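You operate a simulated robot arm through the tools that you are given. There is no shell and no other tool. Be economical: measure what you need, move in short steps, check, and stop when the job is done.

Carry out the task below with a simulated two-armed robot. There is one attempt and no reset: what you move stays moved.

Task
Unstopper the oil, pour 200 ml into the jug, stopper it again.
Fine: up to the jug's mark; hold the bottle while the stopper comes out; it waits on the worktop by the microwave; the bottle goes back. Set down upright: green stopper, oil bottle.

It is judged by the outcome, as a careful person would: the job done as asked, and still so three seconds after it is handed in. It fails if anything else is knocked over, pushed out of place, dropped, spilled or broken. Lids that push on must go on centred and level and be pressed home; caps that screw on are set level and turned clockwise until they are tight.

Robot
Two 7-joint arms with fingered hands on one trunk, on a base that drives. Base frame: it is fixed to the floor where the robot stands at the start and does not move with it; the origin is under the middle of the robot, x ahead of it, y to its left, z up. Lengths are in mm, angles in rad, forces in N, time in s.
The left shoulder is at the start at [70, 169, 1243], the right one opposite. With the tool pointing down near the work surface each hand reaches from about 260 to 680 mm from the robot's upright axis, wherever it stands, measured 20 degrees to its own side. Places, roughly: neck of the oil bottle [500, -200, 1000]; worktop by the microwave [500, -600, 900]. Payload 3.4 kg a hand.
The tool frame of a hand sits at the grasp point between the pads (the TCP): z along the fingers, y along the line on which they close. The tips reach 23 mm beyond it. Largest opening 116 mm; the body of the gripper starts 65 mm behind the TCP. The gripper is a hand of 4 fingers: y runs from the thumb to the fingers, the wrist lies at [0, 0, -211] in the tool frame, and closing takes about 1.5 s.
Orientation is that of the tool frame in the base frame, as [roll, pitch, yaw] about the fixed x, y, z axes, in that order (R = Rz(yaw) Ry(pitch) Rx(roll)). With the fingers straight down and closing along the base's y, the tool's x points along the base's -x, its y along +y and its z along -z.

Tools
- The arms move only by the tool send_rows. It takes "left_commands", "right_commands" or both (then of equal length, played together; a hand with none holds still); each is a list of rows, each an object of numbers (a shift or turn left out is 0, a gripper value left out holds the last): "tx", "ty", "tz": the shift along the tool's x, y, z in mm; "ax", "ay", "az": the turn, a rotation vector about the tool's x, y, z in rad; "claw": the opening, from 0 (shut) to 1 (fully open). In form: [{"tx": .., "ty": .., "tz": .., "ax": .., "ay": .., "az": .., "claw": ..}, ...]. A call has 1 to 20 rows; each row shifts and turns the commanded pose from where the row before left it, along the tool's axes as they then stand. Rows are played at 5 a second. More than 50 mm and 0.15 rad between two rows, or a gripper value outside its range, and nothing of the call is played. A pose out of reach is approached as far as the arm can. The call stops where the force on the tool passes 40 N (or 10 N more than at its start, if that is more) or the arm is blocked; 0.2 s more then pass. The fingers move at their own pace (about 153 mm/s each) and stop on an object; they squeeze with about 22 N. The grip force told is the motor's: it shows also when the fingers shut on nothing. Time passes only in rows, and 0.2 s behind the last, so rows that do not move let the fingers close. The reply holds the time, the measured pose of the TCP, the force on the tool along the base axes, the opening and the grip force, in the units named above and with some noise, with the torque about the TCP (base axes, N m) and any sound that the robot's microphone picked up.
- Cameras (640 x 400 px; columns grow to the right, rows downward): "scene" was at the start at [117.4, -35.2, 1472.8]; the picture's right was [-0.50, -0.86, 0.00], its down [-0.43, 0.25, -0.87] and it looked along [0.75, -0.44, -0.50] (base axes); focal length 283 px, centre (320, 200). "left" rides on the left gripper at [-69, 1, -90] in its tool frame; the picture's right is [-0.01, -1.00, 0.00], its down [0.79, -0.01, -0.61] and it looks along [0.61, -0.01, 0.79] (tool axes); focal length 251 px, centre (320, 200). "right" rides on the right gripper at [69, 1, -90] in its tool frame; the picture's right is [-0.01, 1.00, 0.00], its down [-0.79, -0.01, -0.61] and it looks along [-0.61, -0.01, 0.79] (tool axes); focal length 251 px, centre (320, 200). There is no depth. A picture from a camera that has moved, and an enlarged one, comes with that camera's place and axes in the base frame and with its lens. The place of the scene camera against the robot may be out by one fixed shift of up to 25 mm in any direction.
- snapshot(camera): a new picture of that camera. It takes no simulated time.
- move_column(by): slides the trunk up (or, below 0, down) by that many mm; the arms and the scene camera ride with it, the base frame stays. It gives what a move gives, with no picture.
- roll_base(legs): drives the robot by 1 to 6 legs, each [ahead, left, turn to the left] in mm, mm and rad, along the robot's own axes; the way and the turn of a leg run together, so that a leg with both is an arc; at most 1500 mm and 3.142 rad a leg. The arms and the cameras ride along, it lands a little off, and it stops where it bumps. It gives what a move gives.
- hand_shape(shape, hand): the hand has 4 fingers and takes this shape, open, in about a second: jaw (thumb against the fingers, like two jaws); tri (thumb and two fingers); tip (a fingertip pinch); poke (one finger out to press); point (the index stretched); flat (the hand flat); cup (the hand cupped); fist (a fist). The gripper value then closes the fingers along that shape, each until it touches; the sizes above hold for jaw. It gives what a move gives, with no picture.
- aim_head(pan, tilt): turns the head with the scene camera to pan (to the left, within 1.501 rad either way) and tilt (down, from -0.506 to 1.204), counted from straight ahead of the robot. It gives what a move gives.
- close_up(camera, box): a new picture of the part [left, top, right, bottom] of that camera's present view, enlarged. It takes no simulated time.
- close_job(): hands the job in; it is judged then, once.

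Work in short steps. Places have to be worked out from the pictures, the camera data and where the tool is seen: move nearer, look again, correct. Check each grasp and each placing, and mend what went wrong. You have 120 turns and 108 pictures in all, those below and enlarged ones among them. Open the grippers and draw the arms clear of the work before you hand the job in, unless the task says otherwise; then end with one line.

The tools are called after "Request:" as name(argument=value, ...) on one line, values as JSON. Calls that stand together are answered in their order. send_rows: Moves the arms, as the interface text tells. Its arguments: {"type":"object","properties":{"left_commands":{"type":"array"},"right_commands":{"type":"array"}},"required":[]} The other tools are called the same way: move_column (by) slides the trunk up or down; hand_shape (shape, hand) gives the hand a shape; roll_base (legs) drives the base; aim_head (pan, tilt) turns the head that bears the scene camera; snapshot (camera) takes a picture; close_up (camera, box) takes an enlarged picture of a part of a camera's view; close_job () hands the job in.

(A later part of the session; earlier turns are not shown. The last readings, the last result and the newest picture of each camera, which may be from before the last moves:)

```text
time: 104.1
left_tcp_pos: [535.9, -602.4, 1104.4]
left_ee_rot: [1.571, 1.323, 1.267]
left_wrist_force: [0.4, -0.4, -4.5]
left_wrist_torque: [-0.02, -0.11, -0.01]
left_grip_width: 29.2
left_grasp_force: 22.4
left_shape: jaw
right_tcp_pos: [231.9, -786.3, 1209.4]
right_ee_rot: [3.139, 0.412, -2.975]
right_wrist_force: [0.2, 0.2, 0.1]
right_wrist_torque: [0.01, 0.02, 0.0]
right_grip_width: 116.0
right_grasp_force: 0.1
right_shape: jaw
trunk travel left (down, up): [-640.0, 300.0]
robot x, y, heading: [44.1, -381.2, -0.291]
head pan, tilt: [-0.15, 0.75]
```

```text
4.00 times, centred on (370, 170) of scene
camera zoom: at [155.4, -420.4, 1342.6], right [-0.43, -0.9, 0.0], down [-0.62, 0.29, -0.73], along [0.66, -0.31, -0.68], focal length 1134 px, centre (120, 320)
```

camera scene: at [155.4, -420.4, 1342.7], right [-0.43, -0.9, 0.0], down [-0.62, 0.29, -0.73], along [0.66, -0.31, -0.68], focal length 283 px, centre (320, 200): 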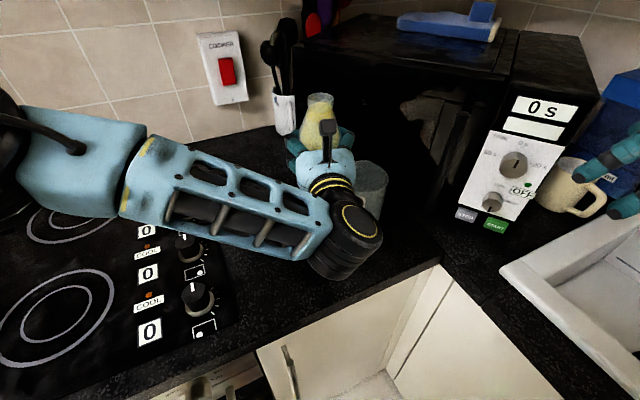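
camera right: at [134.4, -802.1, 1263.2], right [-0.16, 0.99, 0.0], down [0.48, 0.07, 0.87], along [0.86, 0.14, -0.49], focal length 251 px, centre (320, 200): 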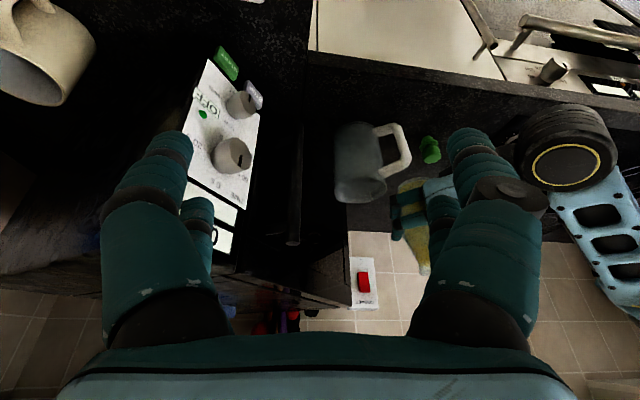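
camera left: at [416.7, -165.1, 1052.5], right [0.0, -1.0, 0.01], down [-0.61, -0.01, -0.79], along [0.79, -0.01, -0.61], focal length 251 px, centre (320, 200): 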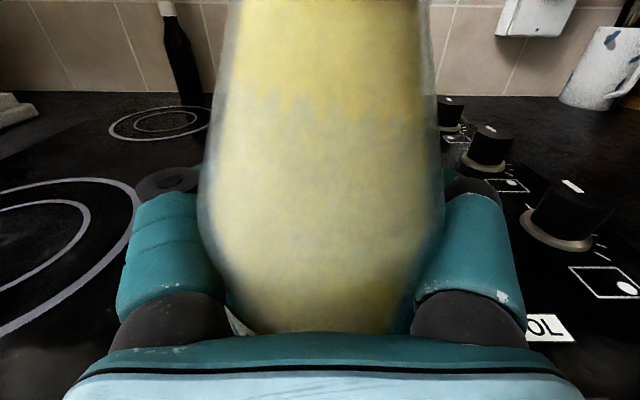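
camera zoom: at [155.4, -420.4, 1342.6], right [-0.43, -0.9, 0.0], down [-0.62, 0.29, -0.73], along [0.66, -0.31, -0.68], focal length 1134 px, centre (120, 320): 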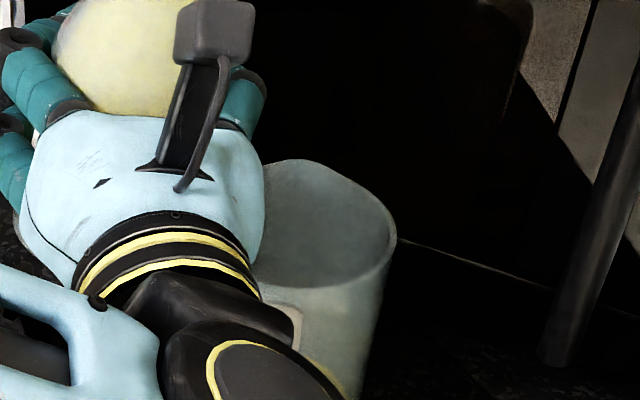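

Flow has paused. To judge how much has left, I average the weight on the left wrist over several readings (it was about 3.1 N full).

Request:
send_rows(left_commands=[{}])

Request:
send_rows(left_commands=[{}])

Request:
send_rows(left_commands=[{}])

Request:
send_rows(left_commands=[{}])

Request:
send_rows(left_commands=[{}])

Request:
send_rows(left_commands=[{}])

Request:
send_rows(left_commands=[{}])

Request:
send_rows(left_commands=[{}])

```text
time: 104.5
left_tcp_pos: [535.9, -601.0, 1104.7]
left_ee_rot: [1.57, 1.323, 1.265]
left_wrist_force: [-0.9, 0.0, -3.6]
left_wrist_torque: [0.0, -0.08, 0.04]
left_grip_width: 29.5
left_grasp_force: 22.4
left_shape: jaw
right_tcp_pos: [231.4, -786.4, 1207.3]
right_ee_rot: [3.138, 0.41, -2.976]
right_wrist_force: [-0.1, -0.5, 0.0]
right_wrist_torque: [0.01, 0.0, -0.01]
right_grip_width: 116.0
right_grasp_force: 0.0
right_shape: jaw
trunk travel left (down, up): [-640.0, 300.0]
robot x, y, heading: [46.2, -383.7, -0.291]
head pan, tilt: [-0.15, 0.75]
```

```text
time: 104.9
left_tcp_pos: [535.7, -601.7, 1103.9]
left_ee_rot: [1.569, 1.322, 1.265]
left_wrist_force: [0.7, -0.1, -3.3]
left_wrist_torque: [-0.01, -0.1, 0.0]
left_grip_width: 29.2
left_grasp_force: 22.1
left_shape: jaw
right_tcp_pos: [232.0, -786.7, 1208.3]
right_ee_rot: [3.139, 0.412, -2.974]
right_wrist_force: [-0.1, 0.9, 0.4]
right_wrist_torque: [-0.04, 0.0, -0.01]
right_grip_width: 116.0
right_grasp_force: 0.0
right_shape: jaw
trunk travel left (down, up): [-640.0, 300.0]
robot x, y, heading: [45.5, -380.6, -0.29]
head pan, tilt: [-0.15, 0.75]
```

```text
time: 105.3
left_tcp_pos: [535.4, -601.2, 1104.3]
left_ee_rot: [1.57, 1.323, 1.264]
left_wrist_force: [-0.3, -1.3, -2.9]
left_wrist_torque: [-0.03, -0.06, 0.01]
left_grip_width: 29.2
left_grasp_force: 21.9
left_shape: jaw
right_tcp_pos: [230.9, -787.3, 1208.5]
right_ee_rot: [3.14, 0.412, -2.975]
right_wrist_force: [-0.1, 0.3, -0.1]
right_wrist_torque: [-0.03, 0.02, -0.01]
right_grip_width: 116.1
right_grasp_force: 0.0
right_shape: jaw
trunk travel left (down, up): [-640.0, 300.0]
robot x, y, heading: [46.7, -381.6, -0.288]
head pan, tilt: [-0.15, 0.75]
```

```text
time: 105.7
left_tcp_pos: [536.4, -600.7, 1104.1]
left_ee_rot: [1.569, 1.323, 1.266]
left_wrist_force: [0.7, -0.2, -3.4]
left_wrist_torque: [-0.01, -0.08, 0.0]
left_grip_width: 28.9
left_grasp_force: 22.2
left_shape: jaw
right_tcp_pos: [231.4, -786.2, 1207.6]
right_ee_rot: [3.139, 0.411, -2.975]
right_wrist_force: [0.6, -0.7, 0.8]
right_wrist_torque: [-0.01, 0.03, 0.02]
right_grip_width: 115.9
right_grasp_force: 0.1
right_shape: jaw
trunk travel left (down, up): [-640.0, 300.0]
robot x, y, heading: [41.6, -384.8, -0.289]
head pan, tilt: [-0.15, 0.75]
```

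```text
time: 106.1
left_tcp_pos: [535.6, -601.1, 1104.5]
left_ee_rot: [1.567, 1.324, 1.266]
left_wrist_force: [-0.3, -0.7, -3.0]
left_wrist_torque: [0.01, -0.08, 0.02]
left_grip_width: 29.0
left_grasp_force: 21.7
left_shape: jaw
right_tcp_pos: [231.3, -786.5, 1207.5]
right_ee_rot: [3.14, 0.412, -2.976]
right_wrist_force: [0.0, 0.4, -0.2]
right_wrist_torque: [0.0, 0.02, -0.04]
right_grip_width: 116.0
right_grasp_force: 0.1
right_shape: jaw
trunk travel left (down, up): [-640.0, 300.0]
robot x, y, heading: [44.1, -381.1, -0.29]
head pan, tilt: [-0.15, 0.75]
```

```text
time: 106.5
left_tcp_pos: [537.1, -601.9, 1104.9]
left_ee_rot: [1.569, 1.324, 1.265]
left_wrist_force: [-1.5, 0.2, -3.1]
left_wrist_torque: [-0.02, -0.06, 0.0]
left_grip_width: 29.0
left_grasp_force: 21.9
left_shape: jaw
right_tcp_pos: [232.1, -786.6, 1207.5]
right_ee_rot: [3.14, 0.411, -2.974]
right_wrist_force: [-0.1, 0.3, 0.3]
right_wrist_torque: [0.02, 0.0, -0.04]
right_grip_width: 115.9
right_grasp_force: 0.1
right_shape: jaw
trunk travel left (down, up): [-640.0, 300.0]
robot x, y, heading: [43.4, -382.0, -0.295]
head pan, tilt: [-0.15, 0.75]
```

```text
time: 106.9
left_tcp_pos: [535.5, -600.3, 1103.9]
left_ee_rot: [1.567, 1.323, 1.265]
left_wrist_force: [-0.5, 0.4, -2.9]
left_wrist_torque: [-0.01, -0.06, 0.01]
left_grip_width: 28.8
left_grasp_force: 21.6
left_shape: jaw
right_tcp_pos: [231.4, -787.5, 1209.0]
right_ee_rot: [3.14, 0.413, -2.977]
right_wrist_force: [-0.4, -0.8, 0.5]
right_wrist_torque: [-0.01, 0.01, 0.02]
right_grip_width: 116.0
right_grasp_force: 0.1
right_shape: jaw
trunk travel left (down, up): [-640.0, 300.0]
robot x, y, heading: [42.6, -381.2, -0.293]
head pan, tilt: [-0.15, 0.75]
```

```text
time: 107.3
left_tcp_pos: [535.9, -600.6, 1103.9]
left_ee_rot: [1.569, 1.323, 1.265]
left_wrist_force: [0.4, 1.2, -3.3]
left_wrist_torque: [0.01, -0.11, 0.01]
left_grip_width: 29.1
left_grasp_force: 22.0
left_shape: jaw
right_tcp_pos: [232.2, -786.9, 1208.1]
right_ee_rot: [3.138, 0.411, -2.976]
right_wrist_force: [-0.1, 0.4, 0.0]
right_wrist_torque: [-0.03, 0.02, 0.0]
right_grip_width: 115.7
right_grasp_force: 0.0
right_shape: jaw
trunk travel left (down, up): [-640.0, 300.0]
robot x, y, heading: [43.6, -379.9, -0.292]
head pan, tilt: [-0.15, 0.75]
```

The weight reading does not change, so I rely on the picture: the level is now roughly 40 ml; 200 ml (about 37 mm deep) should put the far surface edge near row 218 in that zoom. I pour another portion.

Request:
send_rows(left_commands=[{"az": 0.15}, {"az": 0.15}, {"az": 0.05}, {}, {}, {}, {"az": -0.15}, {"az": -0.15}, {"az": -0.05}])

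Request:
close_up(camera="right", box=[330, 100, 410, 220])

```text
time: 109.3
left_tcp_pos: [536.7, -601.2, 1104.8]
left_ee_rot: [1.57, 1.321, 1.266]
left_wrist_force: [0.1, -0.6, -2.6]
left_wrist_torque: [-0.04, -0.1, 0.0]
left_grip_width: 29.0
left_grasp_force: 22.1
left_shape: jaw
right_tcp_pos: [230.8, -786.2, 1208.9]
right_ee_rot: [3.139, 0.412, -2.976]
right_wrist_force: [-0.2, 0.0, 0.0]
right_wrist_torque: [0.01, 0.01, -0.01]
right_grip_width: 115.8
right_grasp_force: 0.0
right_shape: jaw
trunk travel left (down, up): [-640.0, 300.0]
robot x, y, heading: [42.5, -380.2, -0.29]
head pan, tilt: [-0.15, 0.75]
```

```text
3.33 times, centred on (370, 160) of right
camera zoom: at [134.3, -801.8, 1263.4], right [-0.16, 0.99, 0.0], down [0.48, 0.07, 0.87], along [0.86, 0.14, -0.49], focal length 838 px, centre (153, 333)
```

zoom: 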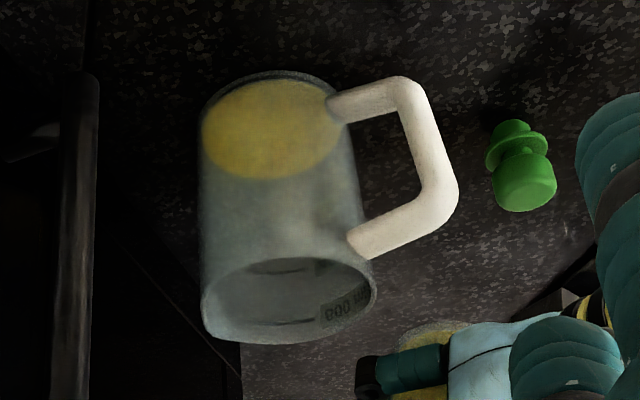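

Hardly any change: at that tilt the bottle is in equilibrium, so the amount depends on the maximum tilt. I go to a larger tilt, about 0.85 rad, and look while holding there.

Request:
send_rows(left_commands=[{"az": 0.15}, {"az": 0.15}, {"az": 0.1}, {"az": 0.1}, {"az": 0.1}, {}, {}, {}, {}])

Request:
close_up(camera="right", box=[330, 100, 410, 220])

Request:
close_up(camera="scene", box=[250, 70, 430, 220])

```text
time: 111.3
left_tcp_pos: [536.5, -601.0, 1104.2]
left_ee_rot: [1.572, 0.723, 1.264]
left_wrist_force: [0.0, -0.6, -1.9]
left_wrist_torque: [0.01, -0.09, 0.02]
left_grip_width: 29.2
left_grasp_force: 22.2
left_shape: jaw
right_tcp_pos: [231.4, -786.4, 1208.1]
right_ee_rot: [3.139, 0.411, -2.976]
right_wrist_force: [0.5, 0.2, -0.2]
right_wrist_torque: [0.01, 0.0, 0.0]
right_grip_width: 115.9
right_grasp_force: 0.0
right_shape: jaw
trunk travel left (down, up): [-640.0, 300.0]
robot x, y, heading: [47.3, -380.2, -0.296]
head pan, tilt: [-0.15, 0.75]
```

```text
3.33 times, centred on (370, 160) of right
camera zoom: at [134.4, -801.7, 1263.4], right [-0.16, 0.99, 0.0], down [0.48, 0.07, 0.87], along [0.86, 0.14, -0.49], focal length 838 px, centre (153, 333)
```

zoom: 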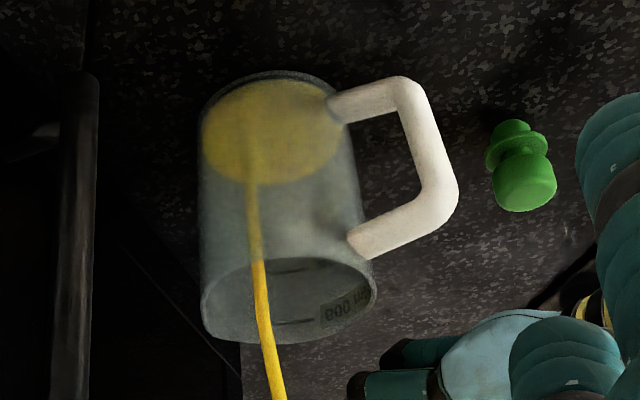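

```text
2.67 times, centred on (340, 145) of scene
camera zoom: at [155.4, -420.3, 1342.6], right [-0.43, -0.9, 0.0], down [-0.62, 0.29, -0.73], along [0.66, -0.31, -0.68], focal length 756 px, centre (267, 347)
```

zoom: 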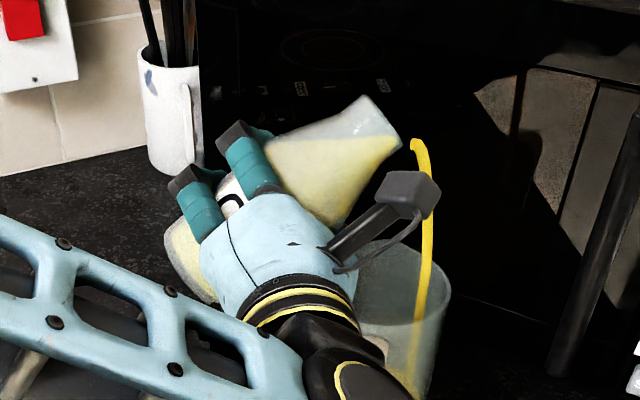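

A thin steady stream lands inside the jug. I hold this tilt for about 2 s more and check.

Request:
send_rows(left_commands=[{}, {}, {}, {}, {}, {}, {}, {}, {}, {}])

Request:
close_up(camera="right", box=[330, 100, 410, 220])

```text
time: 113.5
left_tcp_pos: [536.1, -601.6, 1105.3]
left_ee_rot: [1.572, 0.721, 1.265]
left_wrist_force: [0.5, -0.3, -3.0]
left_wrist_torque: [0.0, -0.11, 0.02]
left_grip_width: 28.9
left_grasp_force: 21.6
left_shape: jaw
right_tcp_pos: [232.0, -785.6, 1208.2]
right_ee_rot: [3.14, 0.414, -2.976]
right_wrist_force: [1.2, -0.6, -1.0]
right_wrist_torque: [0.02, -0.02, -0.01]
right_grip_width: 116.0
right_grasp_force: 0.0
right_shape: jaw
trunk travel left (down, up): [-640.0, 300.0]
robot x, y, heading: [40.3, -381.3, -0.292]
head pan, tilt: [-0.15, 0.75]
```

```text
3.33 times, centred on (370, 160) of right
camera zoom: at [134.3, -801.8, 1263.4], right [-0.16, 0.99, 0.0], down [0.48, 0.07, 0.87], along [0.86, 0.14, -0.49], focal length 838 px, centre (153, 333)
```

zoom: 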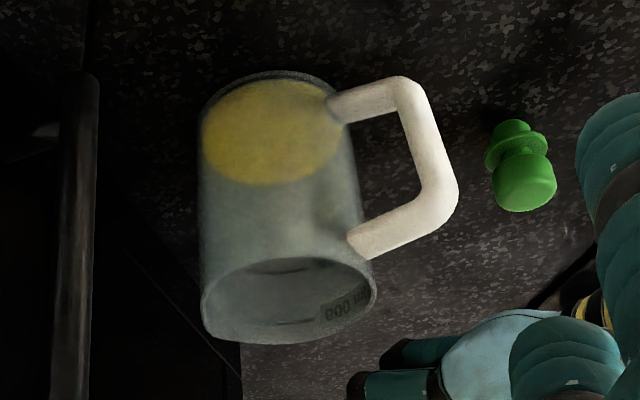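

At 0.85 rad flow has stopped with roughly 40 ml in. More tilt will move the lip outward, so I first shift the hand 15 mm left (away), then tilt to 1.1 rad.

Request:
send_rows(left_commands=[{"ty": 5, "tx": 5.6}, {"ty": 5, "tx": 5.6}, {"az": 0.08}, {"az": 0.08}, {"az": 0.09}, {}, {}, {}, {}, {}, {}, {}])

Request:
close_up(camera="right", box=[330, 100, 410, 220])

```text
time: 116.1
left_tcp_pos: [539.6, -586.5, 1104.2]
left_ee_rot: [1.571, 0.475, 1.264]
left_wrist_force: [-0.9, -0.5, -2.4]
left_wrist_torque: [-0.04, -0.06, -0.04]
left_grip_width: 28.9
left_grasp_force: 21.6
left_shape: jaw
right_tcp_pos: [231.1, -786.1, 1207.7]
right_ee_rot: [3.141, 0.411, -2.975]
right_wrist_force: [-0.4, -0.2, 0.5]
right_wrist_torque: [-0.03, -0.05, 0.01]
right_grip_width: 115.9
right_grasp_force: 0.1
right_shape: jaw
trunk travel left (down, up): [-640.0, 300.0]
robot x, y, heading: [42.8, -379.7, -0.286]
head pan, tilt: [-0.15, 0.75]
```

```text
3.33 times, centred on (370, 160) of right
camera zoom: at [134.3, -801.7, 1263.4], right [-0.16, 0.99, 0.0], down [0.48, 0.07, 0.87], along [0.86, 0.14, -0.49], focal length 838 px, centre (153, 333)
```

zoom: 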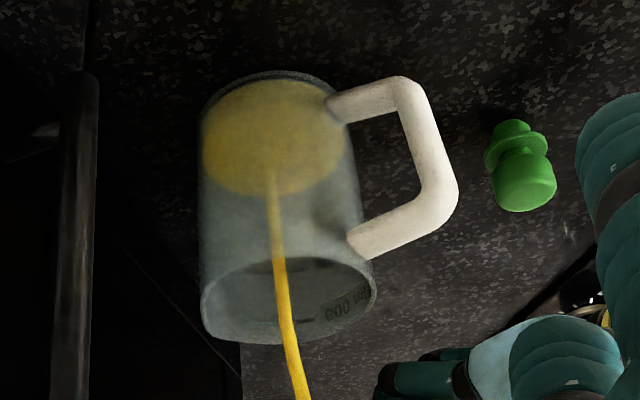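

The stream is now central; the level edge is at about row 196. I keep holding.

Request:
send_rows(left_commands=[{}, {}, {}, {}, {}, {}, {}, {}, {"az": 0.06}, {"az": 0.06}, {}, {}, {}, {}, {}, {}])

Request:
close_up(camera="right", box=[330, 100, 410, 220])

```text
time: 119.5
left_tcp_pos: [540.9, -586.3, 1104.6]
left_ee_rot: [1.57, 0.351, 1.265]
left_wrist_force: [0.4, -0.6, -1.2]
left_wrist_torque: [0.01, -0.04, -0.01]
left_grip_width: 29.1
left_grasp_force: 22.0
left_shape: jaw
right_tcp_pos: [231.5, -787.1, 1208.5]
right_ee_rot: [-3.141, 0.412, -2.976]
right_wrist_force: [-0.7, -0.2, 0.1]
right_wrist_torque: [-0.02, 0.0, 0.01]
right_grip_width: 115.9
right_grasp_force: 0.2
right_shape: jaw
trunk travel left (down, up): [-640.0, 300.0]
robot x, y, heading: [44.0, -381.0, -0.292]
head pan, tilt: [-0.15, 0.75]
```

```text
3.33 times, centred on (370, 160) of right
camera zoom: at [134.2, -801.7, 1263.4], right [-0.16, 0.99, 0.0], down [0.48, 0.07, 0.87], along [0.86, 0.14, -0.49], focal length 838 px, centre (153, 333)
```

zoom: 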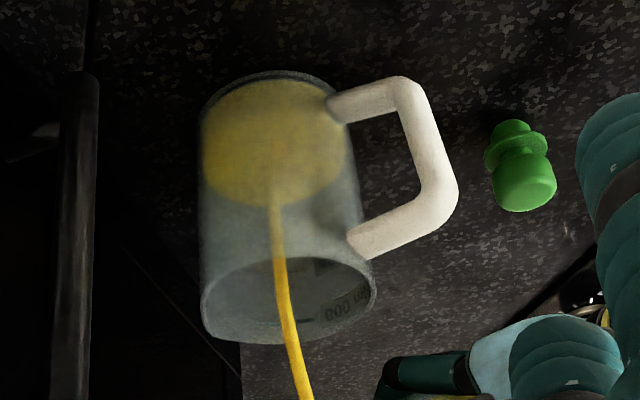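

I can now identify the inner mark lines on the far wall: 600 ml at row 322, 400 ml at row 265, which puts the 200 ml line at about row 212–218. The surface is at ~208. I hold a bit longer.

Request:
send_rows(left_commands=[{}, {}, {}, {}, {}])

Request:
close_up(camera="right", box=[340, 110, 400, 210])

```text
time: 120.7
left_tcp_pos: [540.4, -587.9, 1105.7]
left_ee_rot: [1.57, 0.351, 1.265]
left_wrist_force: [-0.1, -0.1, -1.3]
left_wrist_torque: [0.02, -0.02, 0.03]
left_grip_width: 29.3
left_grasp_force: 21.8
left_shape: jaw
right_tcp_pos: [231.8, -786.7, 1207.9]
right_ee_rot: [-3.141, 0.413, -2.976]
right_wrist_force: [-0.3, 0.0, 1.0]
right_wrist_torque: [0.03, 0.05, -0.02]
right_grip_width: 115.8
right_grasp_force: 0.0
right_shape: jaw
trunk travel left (down, up): [-640.0, 300.0]
robot x, y, heading: [42.8, -379.8, -0.292]
head pan, tilt: [-0.15, 0.75]
```

```text
4.00 times, centred on (370, 160) of right
camera zoom: at [134.2, -801.7, 1263.4], right [-0.16, 0.99, 0.0], down [0.48, 0.07, 0.87], along [0.86, 0.14, -0.49], focal length 1006 px, centre (120, 360)
```

zoom: 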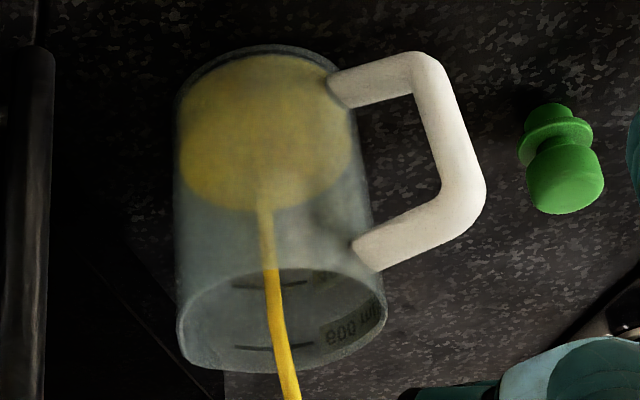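

The surface is about 30 mm deep (~160 ml); the 200 ml line should be at row ~222 in this zoom, now 211. I tilt slightly more and hold.

Request:
send_rows(left_commands=[{"az": 0.06}, {}, {}, {}, {}, {}, {}, {}])

Request:
close_up(camera="right", box=[340, 110, 400, 210])

```text
time: 122.5
left_tcp_pos: [541.1, -586.5, 1104.6]
left_ee_rot: [1.57, 0.292, 1.267]
left_wrist_force: [0.2, -0.7, -1.8]
left_wrist_torque: [-0.04, -0.04, 0.02]
left_grip_width: 29.0
left_grasp_force: 22.1
left_shape: jaw
right_tcp_pos: [232.3, -785.6, 1207.9]
right_ee_rot: [3.142, 0.413, -2.975]
right_wrist_force: [-0.4, 0.1, -0.2]
right_wrist_torque: [0.03, 0.03, -0.01]
right_grip_width: 116.2
right_grasp_force: 0.1
right_shape: jaw
trunk travel left (down, up): [-640.0, 300.0]
robot x, y, heading: [44.9, -380.9, -0.289]
head pan, tilt: [-0.15, 0.75]
```

```text
4.00 times, centred on (370, 160) of right
camera zoom: at [134.2, -801.7, 1263.4], right [-0.16, 0.99, 0.0], down [0.48, 0.07, 0.87], along [0.86, 0.14, -0.49], focal length 1006 px, centre (120, 360)
```

zoom: 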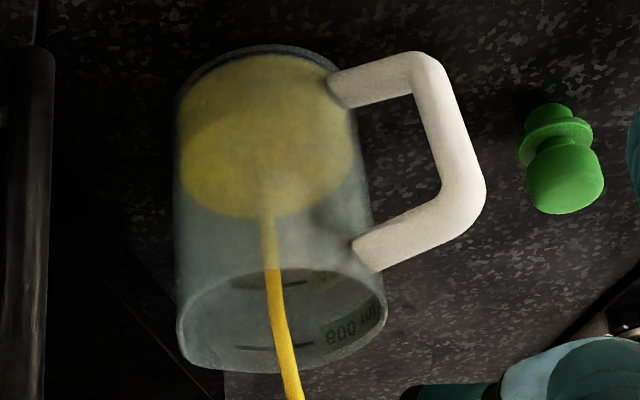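

Both edges of the surface give a depth of ~35 mm (~190 ml). A short moment more, then I tip back upright.

Request:
send_rows(left_commands=[{}, {}, {"az": -0.15}, {"az": -0.15}, {"az": -0.15}, {"az": -0.15}, {"az": -0.15}, {"az": -0.15}])

Request:
close_up(camera="right", box=[340, 110, 400, 210])

```text
time: 124.3
left_tcp_pos: [540.2, -586.2, 1104.3]
left_ee_rot: [1.569, 1.195, 1.264]
left_wrist_force: [0.3, -1.2, 0.0]
left_wrist_torque: [0.0, -0.03, 0.01]
left_grip_width: 29.0
left_grasp_force: 22.0
left_shape: jaw
right_tcp_pos: [230.8, -786.5, 1207.8]
right_ee_rot: [3.142, 0.412, -2.976]
right_wrist_force: [-0.4, 0.3, 1.0]
right_wrist_torque: [0.02, -0.01, -0.01]
right_grip_width: 116.0
right_grasp_force: 0.1
right_shape: jaw
trunk travel left (down, up): [-640.0, 300.0]
robot x, y, heading: [43.3, -377.0, -0.291]
head pan, tilt: [-0.15, 0.75]
```

```text
4.00 times, centred on (370, 160) of right
camera zoom: at [134.5, -801.5, 1263.4], right [-0.16, 0.99, 0.0], down [0.48, 0.07, 0.87], along [0.86, 0.14, -0.49], focal length 1006 px, centre (120, 360)
```

zoom: 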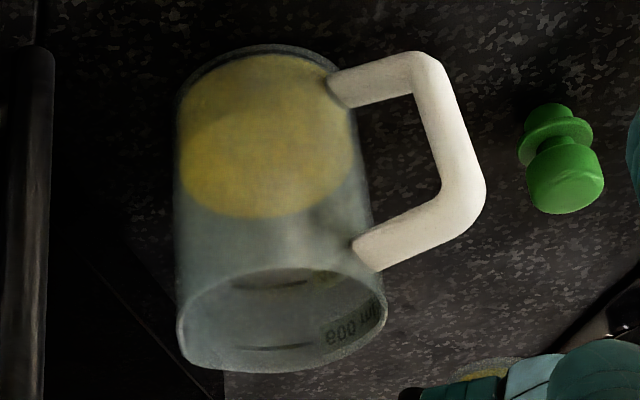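

Interesting: the weight reading has dropped after all (earlier very little had been poured). I bring the bottle upright and average the weight; 200 ml should mean about 1.8 N less than 3.15 N.

Request:
send_rows(left_commands=[{"az": -0.125}, {"az": -0.125}, {"az": -0.126}, {}])

Request:
send_rows(left_commands=[{}])

Request:
send_rows(left_commands=[{}])

Request:
send_rows(left_commands=[{}])

Request:
send_rows(left_commands=[{}])

Request:
send_rows(left_commands=[{}])

Request:
send_rows(left_commands=[{}])

Request:
send_rows(left_commands=[{}])

Request:
send_rows(left_commands=[{}])

Request:
send_rows(left_commands=[{}])

Request:
send_rows(left_commands=[{}])

Request:
send_rows(left_commands=[{}])

```text
time: 125.3
left_tcp_pos: [541.1, -587.4, 1104.6]
left_ee_rot: [1.142, 1.568, 0.836]
left_wrist_force: [1.1, -0.3, -1.6]
left_wrist_torque: [0.01, -0.01, 0.02]
left_grip_width: 29.2
left_grasp_force: 21.6
left_shape: jaw
right_tcp_pos: [231.5, -786.4, 1208.0]
right_ee_rot: [-3.141, 0.412, -2.974]
right_wrist_force: [-0.6, -0.5, -0.3]
right_wrist_torque: [-0.01, 0.01, -0.03]
right_grip_width: 115.9
right_grasp_force: 0.0
right_shape: jaw
trunk travel left (down, up): [-640.0, 300.0]
robot x, y, heading: [41.3, -380.1, -0.296]
head pan, tilt: [-0.15, 0.75]
```

```text
time: 125.7
left_tcp_pos: [540.6, -587.9, 1105.0]
left_ee_rot: [1.36, 1.571, 1.057]
left_wrist_force: [-0.9, 0.7, -1.3]
left_wrist_torque: [-0.01, -0.07, 0.01]
left_grip_width: 29.1
left_grasp_force: 22.2
left_shape: jaw
right_tcp_pos: [231.2, -786.8, 1208.5]
right_ee_rot: [3.141, 0.411, -2.977]
right_wrist_force: [-0.2, 0.5, -0.5]
right_wrist_torque: [0.01, 0.0, -0.01]
right_grip_width: 115.9
right_grasp_force: 0.0
right_shape: jaw
trunk travel left (down, up): [-640.0, 300.0]
robot x, y, heading: [41.9, -380.0, -0.29]
head pan, tilt: [-0.15, 0.75]
```

```text
time: 126.1
left_tcp_pos: [541.2, -587.4, 1104.9]
left_ee_rot: [1.371, 1.567, 1.067]
left_wrist_force: [0.5, 0.6, -0.1]
left_wrist_torque: [-0.01, -0.05, 0.02]
left_grip_width: 29.2
left_grasp_force: 21.9
left_shape: jaw
right_tcp_pos: [230.8, -785.5, 1208.0]
right_ee_rot: [3.141, 0.413, -2.975]
right_wrist_force: [0.0, 1.0, 0.4]
right_wrist_torque: [0.0, 0.0, 0.04]
right_grip_width: 116.1
right_grasp_force: 0.1
right_shape: jaw
trunk travel left (down, up): [-640.0, 300.0]
robot x, y, heading: [41.8, -383.1, -0.288]
head pan, tilt: [-0.15, 0.75]
```

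```text
time: 126.5
left_tcp_pos: [539.5, -587.3, 1105.4]
left_ee_rot: [1.398, 1.568, 1.095]
left_wrist_force: [0.2, 0.0, -1.3]
left_wrist_torque: [-0.03, -0.04, 0.01]
left_grip_width: 29.3
left_grasp_force: 21.6
left_shape: jaw
right_tcp_pos: [230.5, -786.9, 1207.7]
right_ee_rot: [-3.141, 0.413, -2.975]
right_wrist_force: [0.5, -1.1, 0.1]
right_wrist_torque: [0.02, 0.01, 0.01]
right_grip_width: 116.0
right_grasp_force: 0.1
right_shape: jaw
trunk travel left (down, up): [-640.0, 300.0]
robot x, y, heading: [42.4, -379.9, -0.29]
head pan, tilt: [-0.15, 0.75]
```

```text
time: 126.9
left_tcp_pos: [541.0, -587.7, 1104.9]
left_ee_rot: [1.396, 1.567, 1.091]
left_wrist_force: [0.1, -0.4, 0.0]
left_wrist_torque: [0.01, -0.04, -0.04]
left_grip_width: 29.2
left_grasp_force: 21.7
left_shape: jaw
right_tcp_pos: [231.1, -785.7, 1209.1]
right_ee_rot: [3.141, 0.413, -2.976]
right_wrist_force: [1.8, 0.9, 0.4]
right_wrist_torque: [0.03, 0.0, 0.01]
right_grip_width: 115.8
right_grasp_force: 0.0
right_shape: jaw
trunk travel left (down, up): [-640.0, 300.0]
robot x, y, heading: [43.3, -381.1, -0.289]
head pan, tilt: [-0.15, 0.75]
```

```text
time: 127.3
left_tcp_pos: [540.6, -588.2, 1105.8]
left_ee_rot: [1.394, 1.566, 1.088]
left_wrist_force: [0.0, -0.1, -1.3]
left_wrist_torque: [-0.03, -0.02, 0.0]
left_grip_width: 28.9
left_grasp_force: 22.1
left_shape: jaw
right_tcp_pos: [231.2, -786.6, 1208.1]
right_ee_rot: [-3.141, 0.412, -2.975]
right_wrist_force: [0.6, 0.2, -1.3]
right_wrist_torque: [0.0, 0.02, 0.01]
right_grip_width: 115.7
right_grasp_force: 0.1
right_shape: jaw
trunk travel left (down, up): [-640.0, 300.0]
robot x, y, heading: [41.2, -384.5, -0.29]
head pan, tilt: [-0.15, 0.75]
```

```text
time: 127.7
left_tcp_pos: [540.6, -587.7, 1104.7]
left_ee_rot: [1.398, 1.567, 1.094]
left_wrist_force: [0.0, -0.3, -1.3]
left_wrist_torque: [-0.01, -0.04, -0.02]
left_grip_width: 29.3
left_grasp_force: 22.2
left_shape: jaw
right_tcp_pos: [231.5, -786.3, 1207.4]
right_ee_rot: [3.141, 0.411, -2.977]
right_wrist_force: [-0.9, 0.0, -0.2]
right_wrist_torque: [-0.02, 0.01, 0.05]
right_grip_width: 115.9
right_grasp_force: 0.1
right_shape: jaw
trunk travel left (down, up): [-640.0, 300.0]
robot x, y, heading: [43.3, -380.3, -0.291]
head pan, tilt: [-0.15, 0.75]
```

```text
time: 128.1
left_tcp_pos: [540.3, -588.2, 1106.1]
left_ee_rot: [1.396, 1.569, 1.094]
left_wrist_force: [-0.1, -0.6, -1.3]
left_wrist_torque: [0.0, -0.04, -0.04]
left_grip_width: 28.9
left_grasp_force: 22.4
left_shape: jaw
right_tcp_pos: [231.4, -786.5, 1208.2]
right_ee_rot: [3.142, 0.412, -2.975]
right_wrist_force: [0.2, -0.4, 0.1]
right_wrist_torque: [0.02, -0.01, -0.01]
right_grip_width: 115.8
right_grasp_force: 0.2
right_shape: jaw
trunk travel left (down, up): [-640.0, 300.0]
robot x, y, heading: [44.3, -377.6, -0.29]
head pan, tilt: [-0.15, 0.75]
```

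```text
time: 128.5
left_tcp_pos: [541.0, -586.4, 1105.3]
left_ee_rot: [1.394, 1.567, 1.091]
left_wrist_force: [0.6, -0.5, -0.8]
left_wrist_torque: [-0.02, -0.04, 0.03]
left_grip_width: 28.9
left_grasp_force: 21.8
left_shape: jaw
right_tcp_pos: [231.5, -785.9, 1208.3]
right_ee_rot: [-3.141, 0.411, -2.977]
right_wrist_force: [0.4, 0.1, -0.1]
right_wrist_torque: [-0.01, 0.05, 0.01]
right_grip_width: 116.1
right_grasp_force: 0.1
right_shape: jaw
trunk travel left (down, up): [-640.0, 300.0]
robot x, y, heading: [44.8, -378.0, -0.292]
head pan, tilt: [-0.15, 0.75]
```

```text
time: 128.9
left_tcp_pos: [539.8, -587.7, 1105.1]
left_ee_rot: [1.398, 1.567, 1.094]
left_wrist_force: [-0.2, -0.3, -1.2]
left_wrist_torque: [-0.01, -0.08, -0.02]
left_grip_width: 29.2
left_grasp_force: 22.2
left_shape: jaw
right_tcp_pos: [230.6, -786.6, 1208.6]
right_ee_rot: [3.141, 0.411, -2.974]
right_wrist_force: [-1.0, 0.0, 0.7]
right_wrist_torque: [0.01, -0.02, -0.01]
right_grip_width: 115.8
right_grasp_force: 0.1
right_shape: jaw
trunk travel left (down, up): [-640.0, 300.0]
robot x, y, heading: [42.9, -381.8, -0.292]
head pan, tilt: [-0.15, 0.75]
```

```text
time: 129.3
left_tcp_pos: [540.7, -587.8, 1105.2]
left_ee_rot: [1.398, 1.568, 1.093]
left_wrist_force: [0.0, -0.2, -0.5]
left_wrist_torque: [-0.06, -0.03, -0.02]
left_grip_width: 29.0
left_grasp_force: 21.6
left_shape: jaw
right_tcp_pos: [231.3, -786.2, 1207.9]
right_ee_rot: [-3.141, 0.413, -2.976]
right_wrist_force: [-0.8, -0.3, -0.5]
right_wrist_torque: [-0.01, -0.01, 0.0]
right_grip_width: 115.9
right_grasp_force: 0.0
right_shape: jaw
trunk travel left (down, up): [-640.0, 300.0]
robot x, y, heading: [40.8, -386.2, -0.292]
head pan, tilt: [-0.15, 0.75]
```

```text
time: 129.7
left_tcp_pos: [540.0, -587.8, 1105.1]
left_ee_rot: [1.395, 1.568, 1.091]
left_wrist_force: [1.4, -0.6, -1.0]
left_wrist_torque: [-0.03, -0.03, 0.03]
left_grip_width: 29.0
left_grasp_force: 21.8
left_shape: jaw
right_tcp_pos: [231.3, -786.2, 1208.0]
right_ee_rot: [3.141, 0.411, -2.977]
right_wrist_force: [0.1, 0.3, 0.2]
right_wrist_torque: [-0.02, 0.03, 0.03]
right_grip_width: 115.8
right_grasp_force: 0.0
right_shape: jaw
trunk travel left (down, up): [-640.0, 300.0]
robot x, y, heading: [43.1, -379.0, -0.296]
head pan, tilt: [-0.15, 0.75]
```

The weight difference is about 2.2 N, the picture says about 180–200 ml; I need a proper look at the outside label. The bottle must go back anyway, so I drive back to where the scene camera sees the marks.

Request:
roll_base(legs=[[0, 0, 0.15], [0, 0, 0.14], [-10, 142, 0], [-15, 150, 0]])

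Request:
aim_head(pan=-0.85, tilt=0.6)

Request:
snapshot(camera="scene")

```text
time: 133.3
left_tcp_pos: [553.7, -142.5, 1104.3]
left_ee_rot: [1.494, 1.566, 1.48]
left_wrist_force: [-0.7, 0.5, -1.7]
left_wrist_torque: [0.02, -0.05, 0.02]
left_grip_width: 29.2
left_grasp_force: 22.2
left_shape: jaw
right_tcp_pos: [314.6, -421.0, 1207.1]
right_ee_rot: [3.14, 0.411, -2.687]
right_wrist_force: [0.2, -0.3, 0.2]
right_wrist_torque: [-0.05, -0.01, -0.04]
right_grip_width: 116.3
right_grasp_force: 0.0
right_shape: jaw
trunk travel left (down, up): [-640.0, 300.0]
robot x, y, heading: [17.8, -86.6, -0.001]
head pan, tilt: [-0.15, 0.75]
```

```text
time: 134.4
left_tcp_pos: [555.1, -140.1, 1105.1]
left_ee_rot: [1.42, 1.566, 1.407]
left_wrist_force: [0.4, -0.8, -1.4]
left_wrist_torque: [-0.03, -0.01, 0.0]
left_grip_width: 29.3
left_grasp_force: 21.8
left_shape: jaw
right_tcp_pos: [314.7, -419.7, 1207.8]
right_ee_rot: [3.139, 0.413, -2.685]
right_wrist_force: [-0.1, -0.3, 0.9]
right_wrist_torque: [0.02, -0.02, 0.0]
right_grip_width: 116.1
right_grasp_force: 0.0
right_shape: jaw
trunk travel left (down, up): [-640.0, 300.0]
robot x, y, heading: [20.5, -84.5, -0.004]
head pan, tilt: [-0.85, 0.6]
```

```text
12 pictures are left
camera scene: at [116.0, -141.4, 1355.5], right [-0.75, -0.66, 0.0], down [-0.37, 0.42, -0.82], along [0.54, -0.62, -0.57], focal length 283 px, centre (320, 200)
```

scene: 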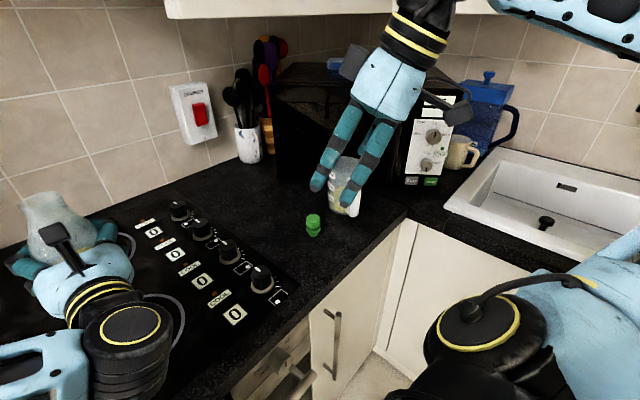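

The jug is partly behind the right fingers, but its lower part with the marks is visible. I zoom on it.

Request:
close_up(camera="scene", box=[316, 150, 372, 222])

```text
5.56 times, centred on (344, 186) of scene
camera zoom: at [116.0, -141.4, 1355.5], right [-0.75, -0.66, 0.0], down [-0.37, 0.42, -0.82], along [0.54, -0.62, -0.57], focal length 1575 px, centre (187, 278)
```

zoom: 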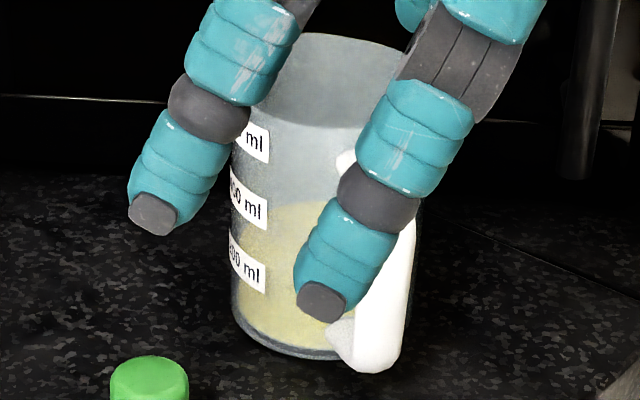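

The level looks near, perhaps a little under, the 200 ml label. I move the right hand aside for a clear view and also gather more weight readings.

Request:
send_rows(right_commands=[{"tx": -14, "ty": 31.5, "tz": 6.2}, {"tx": -14, "ty": 31.5, "tz": 6.2}, {"tx": -14, "ty": 31.5, "tz": 6.2}, {"tx": -14, "ty": 31.5, "tz": 6.2}])

Request:
close_up(camera="scene", box=[316, 150, 372, 222])

Request:
send_rows(left_commands=[{}])

Request:
send_rows(left_commands=[{}])

Request:
send_rows(left_commands=[{}])

Request:
send_rows(left_commands=[{}])

Request:
send_rows(left_commands=[{}])

Request:
send_rows(left_commands=[{}])

```text
time: 135.4
left_tcp_pos: [554.4, -139.3, 1105.3]
left_ee_rot: [1.361, 1.569, 1.348]
left_wrist_force: [-0.3, 0.8, -1.8]
left_wrist_torque: [0.02, -0.02, -0.04]
left_grip_width: 29.3
left_grasp_force: 22.1
left_shape: jaw
right_tcp_pos: [315.6, -278.3, 1209.3]
right_ee_rot: [-3.141, 0.411, -2.686]
right_wrist_force: [0.5, 0.3, -0.1]
right_wrist_torque: [0.0, 0.02, 0.0]
right_grip_width: 115.9
right_grasp_force: 0.1
right_shape: jaw
trunk travel left (down, up): [-640.0, 300.0]
robot x, y, heading: [20.0, -83.4, 0.003]
head pan, tilt: [-0.85, 0.6]
```

```text
5.56 times, centred on (344, 186) of scene
camera zoom: at [116.2, -139.2, 1355.6], right [-0.75, -0.66, 0.0], down [-0.37, 0.42, -0.83], along [0.54, -0.62, -0.56], focal length 1575 px, centre (187, 278)
```

zoom: 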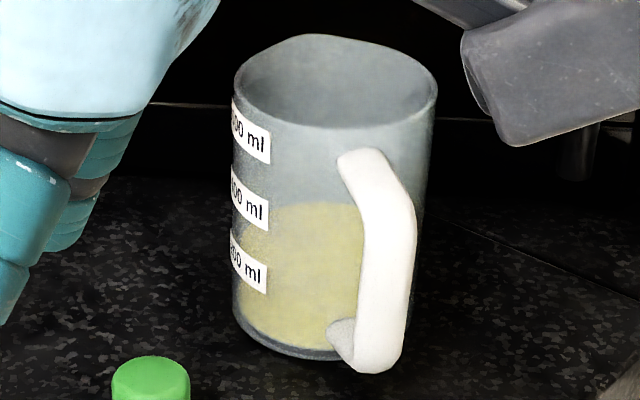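

```text
time: 135.8
left_tcp_pos: [554.7, -141.6, 1106.0]
left_ee_rot: [1.405, 1.568, 1.389]
left_wrist_force: [0.3, 0.2, -1.1]
left_wrist_torque: [0.0, -0.03, 0.01]
left_grip_width: 29.0
left_grasp_force: 21.8
left_shape: jaw
right_tcp_pos: [316.1, -280.3, 1208.9]
right_ee_rot: [3.139, 0.412, -2.687]
right_wrist_force: [-0.3, 1.3, -0.4]
right_wrist_torque: [-0.02, -0.02, 0.0]
right_grip_width: 116.1
right_grasp_force: 0.0
right_shape: jaw
trunk travel left (down, up): [-640.0, 300.0]
robot x, y, heading: [16.0, -84.8, -0.002]
head pan, tilt: [-0.85, 0.6]
```

```text
time: 136.2
left_tcp_pos: [554.8, -141.4, 1106.5]
left_ee_rot: [1.409, 1.566, 1.394]
left_wrist_force: [0.7, -0.1, -1.6]
left_wrist_torque: [0.01, -0.04, 0.0]
left_grip_width: 29.1
left_grasp_force: 22.1
left_shape: jaw
right_tcp_pos: [315.1, -281.6, 1208.1]
right_ee_rot: [3.141, 0.412, -2.687]
right_wrist_force: [-0.4, 0.3, 0.3]
right_wrist_torque: [-0.01, -0.03, 0.01]
right_grip_width: 115.9
right_grasp_force: 0.1
right_shape: jaw
trunk travel left (down, up): [-640.0, 300.0]
robot x, y, heading: [14.7, -87.0, -0.002]
head pan, tilt: [-0.85, 0.6]
```

```text
time: 136.6
left_tcp_pos: [553.0, -139.7, 1105.1]
left_ee_rot: [1.409, 1.567, 1.393]
left_wrist_force: [-0.1, 0.3, 0.2]
left_wrist_torque: [-0.01, -0.02, -0.01]
left_grip_width: 29.2
left_grasp_force: 21.6
left_shape: jaw
right_tcp_pos: [314.9, -280.4, 1208.8]
right_ee_rot: [3.14, 0.412, -2.686]
right_wrist_force: [-0.2, -0.3, -0.3]
right_wrist_torque: [-0.05, 0.0, -0.05]
right_grip_width: 115.9
right_grasp_force: 0.0
right_shape: jaw
trunk travel left (down, up): [-640.0, 300.0]
robot x, y, heading: [20.0, -86.4, -0.004]
head pan, tilt: [-0.85, 0.6]
```

```text
time: 137.0
left_tcp_pos: [555.1, -140.4, 1105.4]
left_ee_rot: [1.406, 1.566, 1.392]
left_wrist_force: [-0.9, -0.2, -1.0]
left_wrist_torque: [-0.01, -0.04, 0.02]
left_grip_width: 29.0
left_grasp_force: 22.1
left_shape: jaw
right_tcp_pos: [314.8, -280.3, 1208.6]
right_ee_rot: [3.139, 0.411, -2.685]
right_wrist_force: [0.9, -0.5, 0.7]
right_wrist_torque: [-0.01, 0.01, 0.01]
right_grip_width: 115.9
right_grasp_force: 0.1
right_shape: jaw
trunk travel left (down, up): [-640.0, 300.0]
robot x, y, heading: [19.2, -85.7, -0.002]
head pan, tilt: [-0.85, 0.6]
```

```text
time: 137.4
left_tcp_pos: [552.7, -140.3, 1104.8]
left_ee_rot: [1.404, 1.568, 1.39]
left_wrist_force: [-0.2, -0.3, -2.3]
left_wrist_torque: [0.02, 0.0, -0.02]
left_grip_width: 29.3
left_grasp_force: 21.8
left_shape: jaw
right_tcp_pos: [315.3, -281.1, 1208.2]
right_ee_rot: [3.14, 0.412, -2.686]
right_wrist_force: [-0.5, 0.2, 1.0]
right_wrist_torque: [-0.02, 0.01, 0.01]
right_grip_width: 115.7
right_grasp_force: 0.1
right_shape: jaw
trunk travel left (down, up): [-640.0, 300.0]
robot x, y, heading: [17.1, -80.8, -0.003]
head pan, tilt: [-0.85, 0.6]
```

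```text
time: 137.8
left_tcp_pos: [554.8, -140.3, 1104.2]
left_ee_rot: [1.408, 1.567, 1.395]
left_wrist_force: [-0.2, 0.4, -0.4]
left_wrist_torque: [-0.02, -0.01, 0.02]
left_grip_width: 29.0
left_grasp_force: 21.6
left_shape: jaw
right_tcp_pos: [315.1, -280.5, 1207.5]
right_ee_rot: [3.141, 0.412, -2.685]
right_wrist_force: [-0.3, 0.4, -0.7]
right_wrist_torque: [-0.02, 0.01, 0.0]
right_grip_width: 116.2
right_grasp_force: 0.1
right_shape: jaw
trunk travel left (down, up): [-640.0, 300.0]
robot x, y, heading: [21.4, -82.4, -0.004]
head pan, tilt: [-0.85, 0.6]
```

Two independent views put the level about 3 mm under the 200 ml mark (~185 ml; the weight suggests slightly more). A small top-up of ~10 ml is worth it. I drive back to the pouring station.

Request:
roll_base(legs=[[15, -150, 0], [10, -146, 0], [0, 0, -0.15], [0, 0, -0.14]])

```text
time: 141.4
left_tcp_pos: [538.8, -592.7, 1104.3]
left_ee_rot: [1.478, 1.567, 1.171]
left_wrist_force: [0.0, 0.2, -1.2]
left_wrist_torque: [0.01, -0.05, 0.01]
left_grip_width: 29.6
left_grasp_force: 22.0
left_shape: jaw
right_tcp_pos: [271.5, -656.6, 1209.0]
right_ee_rot: [3.14, 0.412, -2.98]
right_wrist_force: [-0.7, -0.8, 0.7]
right_wrist_torque: [0.01, 0.0, 0.01]
right_grip_width: 115.8
right_grasp_force: 0.1
right_shape: jaw
trunk travel left (down, up): [-640.0, 300.0]
robot x, y, heading: [42.5, -383.7, -0.294]
head pan, tilt: [-0.85, 0.6]
```

Station is within a few mm; I correct 5 mm and do a brief pour: tilt to 1.28 rad, hold under a second, and tip back upright.

Request:
send_rows(left_commands=[{"ty": 5}, {"az": 0.15}, {"az": 0.15}, {"az": 0.15}, {"az": 0.15}, {"az": 0.15}, {"az": 0.15}, {"az": 0.15}, {"az": 0.08}, {"az": 0.08}, {"az": 0.07}, {}, {}, {}, {"az": -0.15}, {"az": -0.15}, {"az": -0.15}, {"az": -0.15}, {"az": -0.15}, {"az": -0.15}])

Request:
send_rows(left_commands=[{"az": -0.13}, {"az": -0.13}, {"az": -0.12}, {}])

Request:
roll_base(legs=[[0, 0, 0.15], [0, 0, 0.14], [-10, 146, 0], [-15, 150, 0]])

Request:
close_up(camera="scene", box=[316, 150, 372, 222])

```text
time: 145.6
left_tcp_pos: [540.1, -587.9, 1105.7]
left_ee_rot: [1.57, 1.19, 1.261]
left_wrist_force: [0.1, -0.8, -2.0]
left_wrist_torque: [0.0, -0.04, -0.02]
left_grip_width: 29.0
left_grasp_force: 22.1
left_shape: jaw
right_tcp_pos: [270.5, -657.0, 1208.3]
right_ee_rot: [-3.139, 0.412, -2.977]
right_wrist_force: [0.5, 0.6, -0.2]
right_wrist_torque: [0.01, 0.01, 0.0]
right_grip_width: 115.7
right_grasp_force: 0.1
right_shape: jaw
trunk travel left (down, up): [-640.0, 300.0]
robot x, y, heading: [47.9, -383.7, -0.294]
head pan, tilt: [-0.85, 0.6]
```

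```text
time: 146.6
left_tcp_pos: [541.3, -587.1, 1104.3]
left_ee_rot: [1.266, 1.569, 0.957]
left_wrist_force: [0.2, 0.7, -1.5]
left_wrist_torque: [-0.01, -0.05, 0.04]
left_grip_width: 29.0
left_grasp_force: 22.7
left_shape: jaw
right_tcp_pos: [270.1, -657.3, 1208.4]
right_ee_rot: [3.141, 0.412, -2.978]
right_wrist_force: [0.8, -0.7, 0.5]
right_wrist_torque: [-0.04, -0.01, 0.03]
right_grip_width: 115.9
right_grasp_force: 0.0
right_shape: jaw
trunk travel left (down, up): [-640.0, 300.0]
robot x, y, heading: [45.6, -385.8, -0.293]
head pan, tilt: [-0.85, 0.6]
```

```text
time: 150.2
left_tcp_pos: [554.0, -144.2, 1105.4]
left_ee_rot: [1.496, 1.568, 1.475]
left_wrist_force: [-0.4, 0.1, -1.2]
left_wrist_torque: [-0.01, -0.04, 0.01]
left_grip_width: 29.4
left_grasp_force: 21.4
left_shape: jaw
right_tcp_pos: [315.8, -289.0, 1207.5]
right_ee_rot: [3.137, 0.411, -2.694]
right_wrist_force: [-0.6, 0.1, -0.4]
right_wrist_torque: [0.03, 0.02, 0.01]
right_grip_width: 115.6
right_grasp_force: 0.1
right_shape: jaw
trunk travel left (down, up): [-640.0, 300.0]
robot x, y, heading: [19.5, -89.2, -0.009]
head pan, tilt: [-0.85, 0.6]
```

```text
5.56 times, centred on (344, 186) of scene
camera zoom: at [116.7, -147.9, 1355.4], right [-0.76, -0.65, 0.0], down [-0.37, 0.43, -0.82], along [0.54, -0.62, -0.57], focal length 1575 px, centre (187, 278)
```

zoom: 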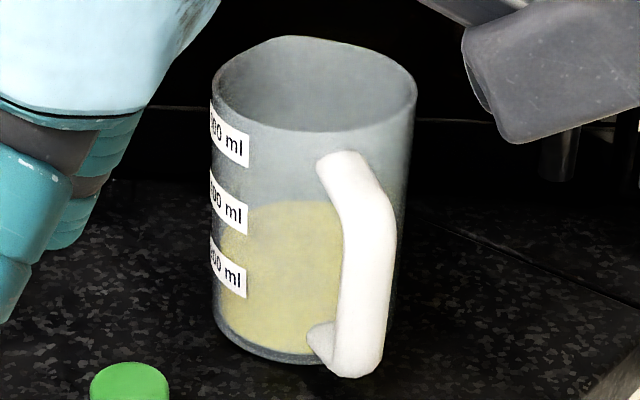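

The level rose about 3 mm to right around the 200 ml mark. Now the bottle goes back: over its place, then down to just above the hob.

Request:
send_rows(left_commands=[{"tz": -16, "ty": -7}, {"tz": -16, "ty": -7}, {"tz": -16, "ty": -7}, {"tx": 20}, {"tx": 25}, {"tx": 25}, {"tx": 25}, {"tx": 15}, {"tx": 10}, {"tx": 6}, {"tx": 3}])

Request:
send_rows(left_commands=[{"tx": 2}, {"tx": 1}])

Request:
send_rows(left_commands=[{"tx": 1}])

```text
time: 152.6
left_tcp_pos: [506.3, -163.3, 974.6]
left_ee_rot: [1.343, 1.568, 1.321]
left_wrist_force: [-0.2, -0.2, -1.2]
left_wrist_torque: [0.02, -0.06, -0.03]
left_grip_width: 29.2
left_grasp_force: 21.9
left_shape: jaw
right_tcp_pos: [314.3, -287.8, 1208.4]
right_ee_rot: [3.141, 0.411, -2.695]
right_wrist_force: [-0.4, 0.5, 0.4]
right_wrist_torque: [-0.01, 0.0, 0.0]
right_grip_width: 115.6
right_grasp_force: 0.0
right_shape: jaw
trunk travel left (down, up): [-640.0, 300.0]
robot x, y, heading: [20.3, -85.2, -0.009]
head pan, tilt: [-0.85, 0.6]
```

```text
time: 153.2
left_tcp_pos: [504.7, -162.6, 972.7]
left_ee_rot: [1.029, 1.567, 1.006]
left_wrist_force: [0.6, 0.2, 2.3]
left_wrist_torque: [-0.05, -0.09, 0.06]
left_grip_width: 28.9
left_grasp_force: 22.3
left_shape: jaw
right_tcp_pos: [314.1, -287.5, 1208.2]
right_ee_rot: [-3.141, 0.412, -2.692]
right_wrist_force: [-0.2, -0.6, 0.6]
right_wrist_torque: [0.01, 0.0, 0.0]
right_grip_width: 115.8
right_grasp_force: 0.0
right_shape: jaw
trunk travel left (down, up): [-640.0, 300.0]
robot x, y, heading: [21.6, -90.0, -0.005]
head pan, tilt: [-0.85, 0.6]
```

```text
time: 153.6
left_tcp_pos: [505.2, -162.9, 973.2]
left_ee_rot: [0.803, 1.567, 0.782]
left_wrist_force: [1.2, -1.4, 5.3]
left_wrist_torque: [-0.15, 0.02, 0.02]
left_grip_width: 29.1
left_grasp_force: 22.5
left_shape: jaw
right_tcp_pos: [314.0, -287.4, 1208.6]
right_ee_rot: [3.141, 0.411, -2.695]
right_wrist_force: [0.1, -0.4, 1.4]
right_wrist_torque: [0.03, 0.03, 0.01]
right_grip_width: 115.9
right_grasp_force: 0.0
right_shape: jaw
trunk travel left (down, up): [-640.0, 300.0]
robot x, y, heading: [18.1, -90.9, -0.011]
head pan, tilt: [-0.85, 0.6]
```

The bottle stands on its place again, still held. Now the right hand goes above the stopper and looks.

Request:
send_rows(right_commands=[{"tx": 1.8, "ty": -35.8, "tz": 20.8}, {"tx": 1.8, "ty": -35.8, "tz": 20.8}, {"tx": 1.8, "ty": -35.8, "tz": 20.8}, {"tx": 1.8, "ty": -35.8, "tz": 20.8}, {"tx": 1.8, "ty": -35.8, "tz": 20.8}, {"tx": 1.8, "ty": -35.8, "tz": 20.8}, {"tx": 1.8, "ty": -35.8, "tz": 20.8, "claw": 0.6}, {"tx": 1.8, "ty": -35.8, "tz": 20.8, "claw": 0.6}, {}])

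Request:
snapshot(camera="right")

```text
time: 155.6
left_tcp_pos: [504.6, -162.7, 971.8]
left_ee_rot: [0.808, 1.567, 0.787]
left_wrist_force: [1.0, -0.8, 9.8]
left_wrist_torque: [-0.2, 0.02, 0.03]
left_grip_width: 28.7
left_grasp_force: 21.9
left_shape: jaw
right_tcp_pos: [486.9, -520.5, 1051.5]
right_ee_rot: [3.141, 0.413, -2.692]
right_wrist_force: [0.9, 0.0, 0.3]
right_wrist_torque: [0.0, 0.01, -0.03]
right_grip_width: 70.1
right_grasp_force: 0.0
right_shape: jaw
trunk travel left (down, up): [-640.0, 300.0]
robot x, y, heading: [21.7, -89.7, -0.01]
head pan, tilt: [-0.85, 0.6]
```

```text
8 pictures are left
camera right: at [397.6, -563.3, 1106.3], right [-0.43, 0.9, 0.0], down [0.44, 0.2, 0.87], along [0.79, 0.37, -0.49], focal length 251 px, centre (320, 200)
```

right: 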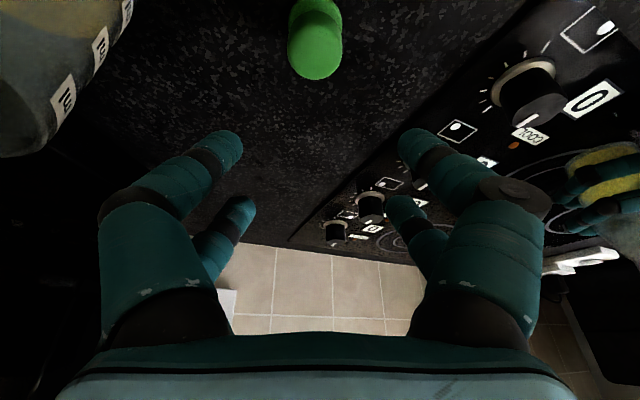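

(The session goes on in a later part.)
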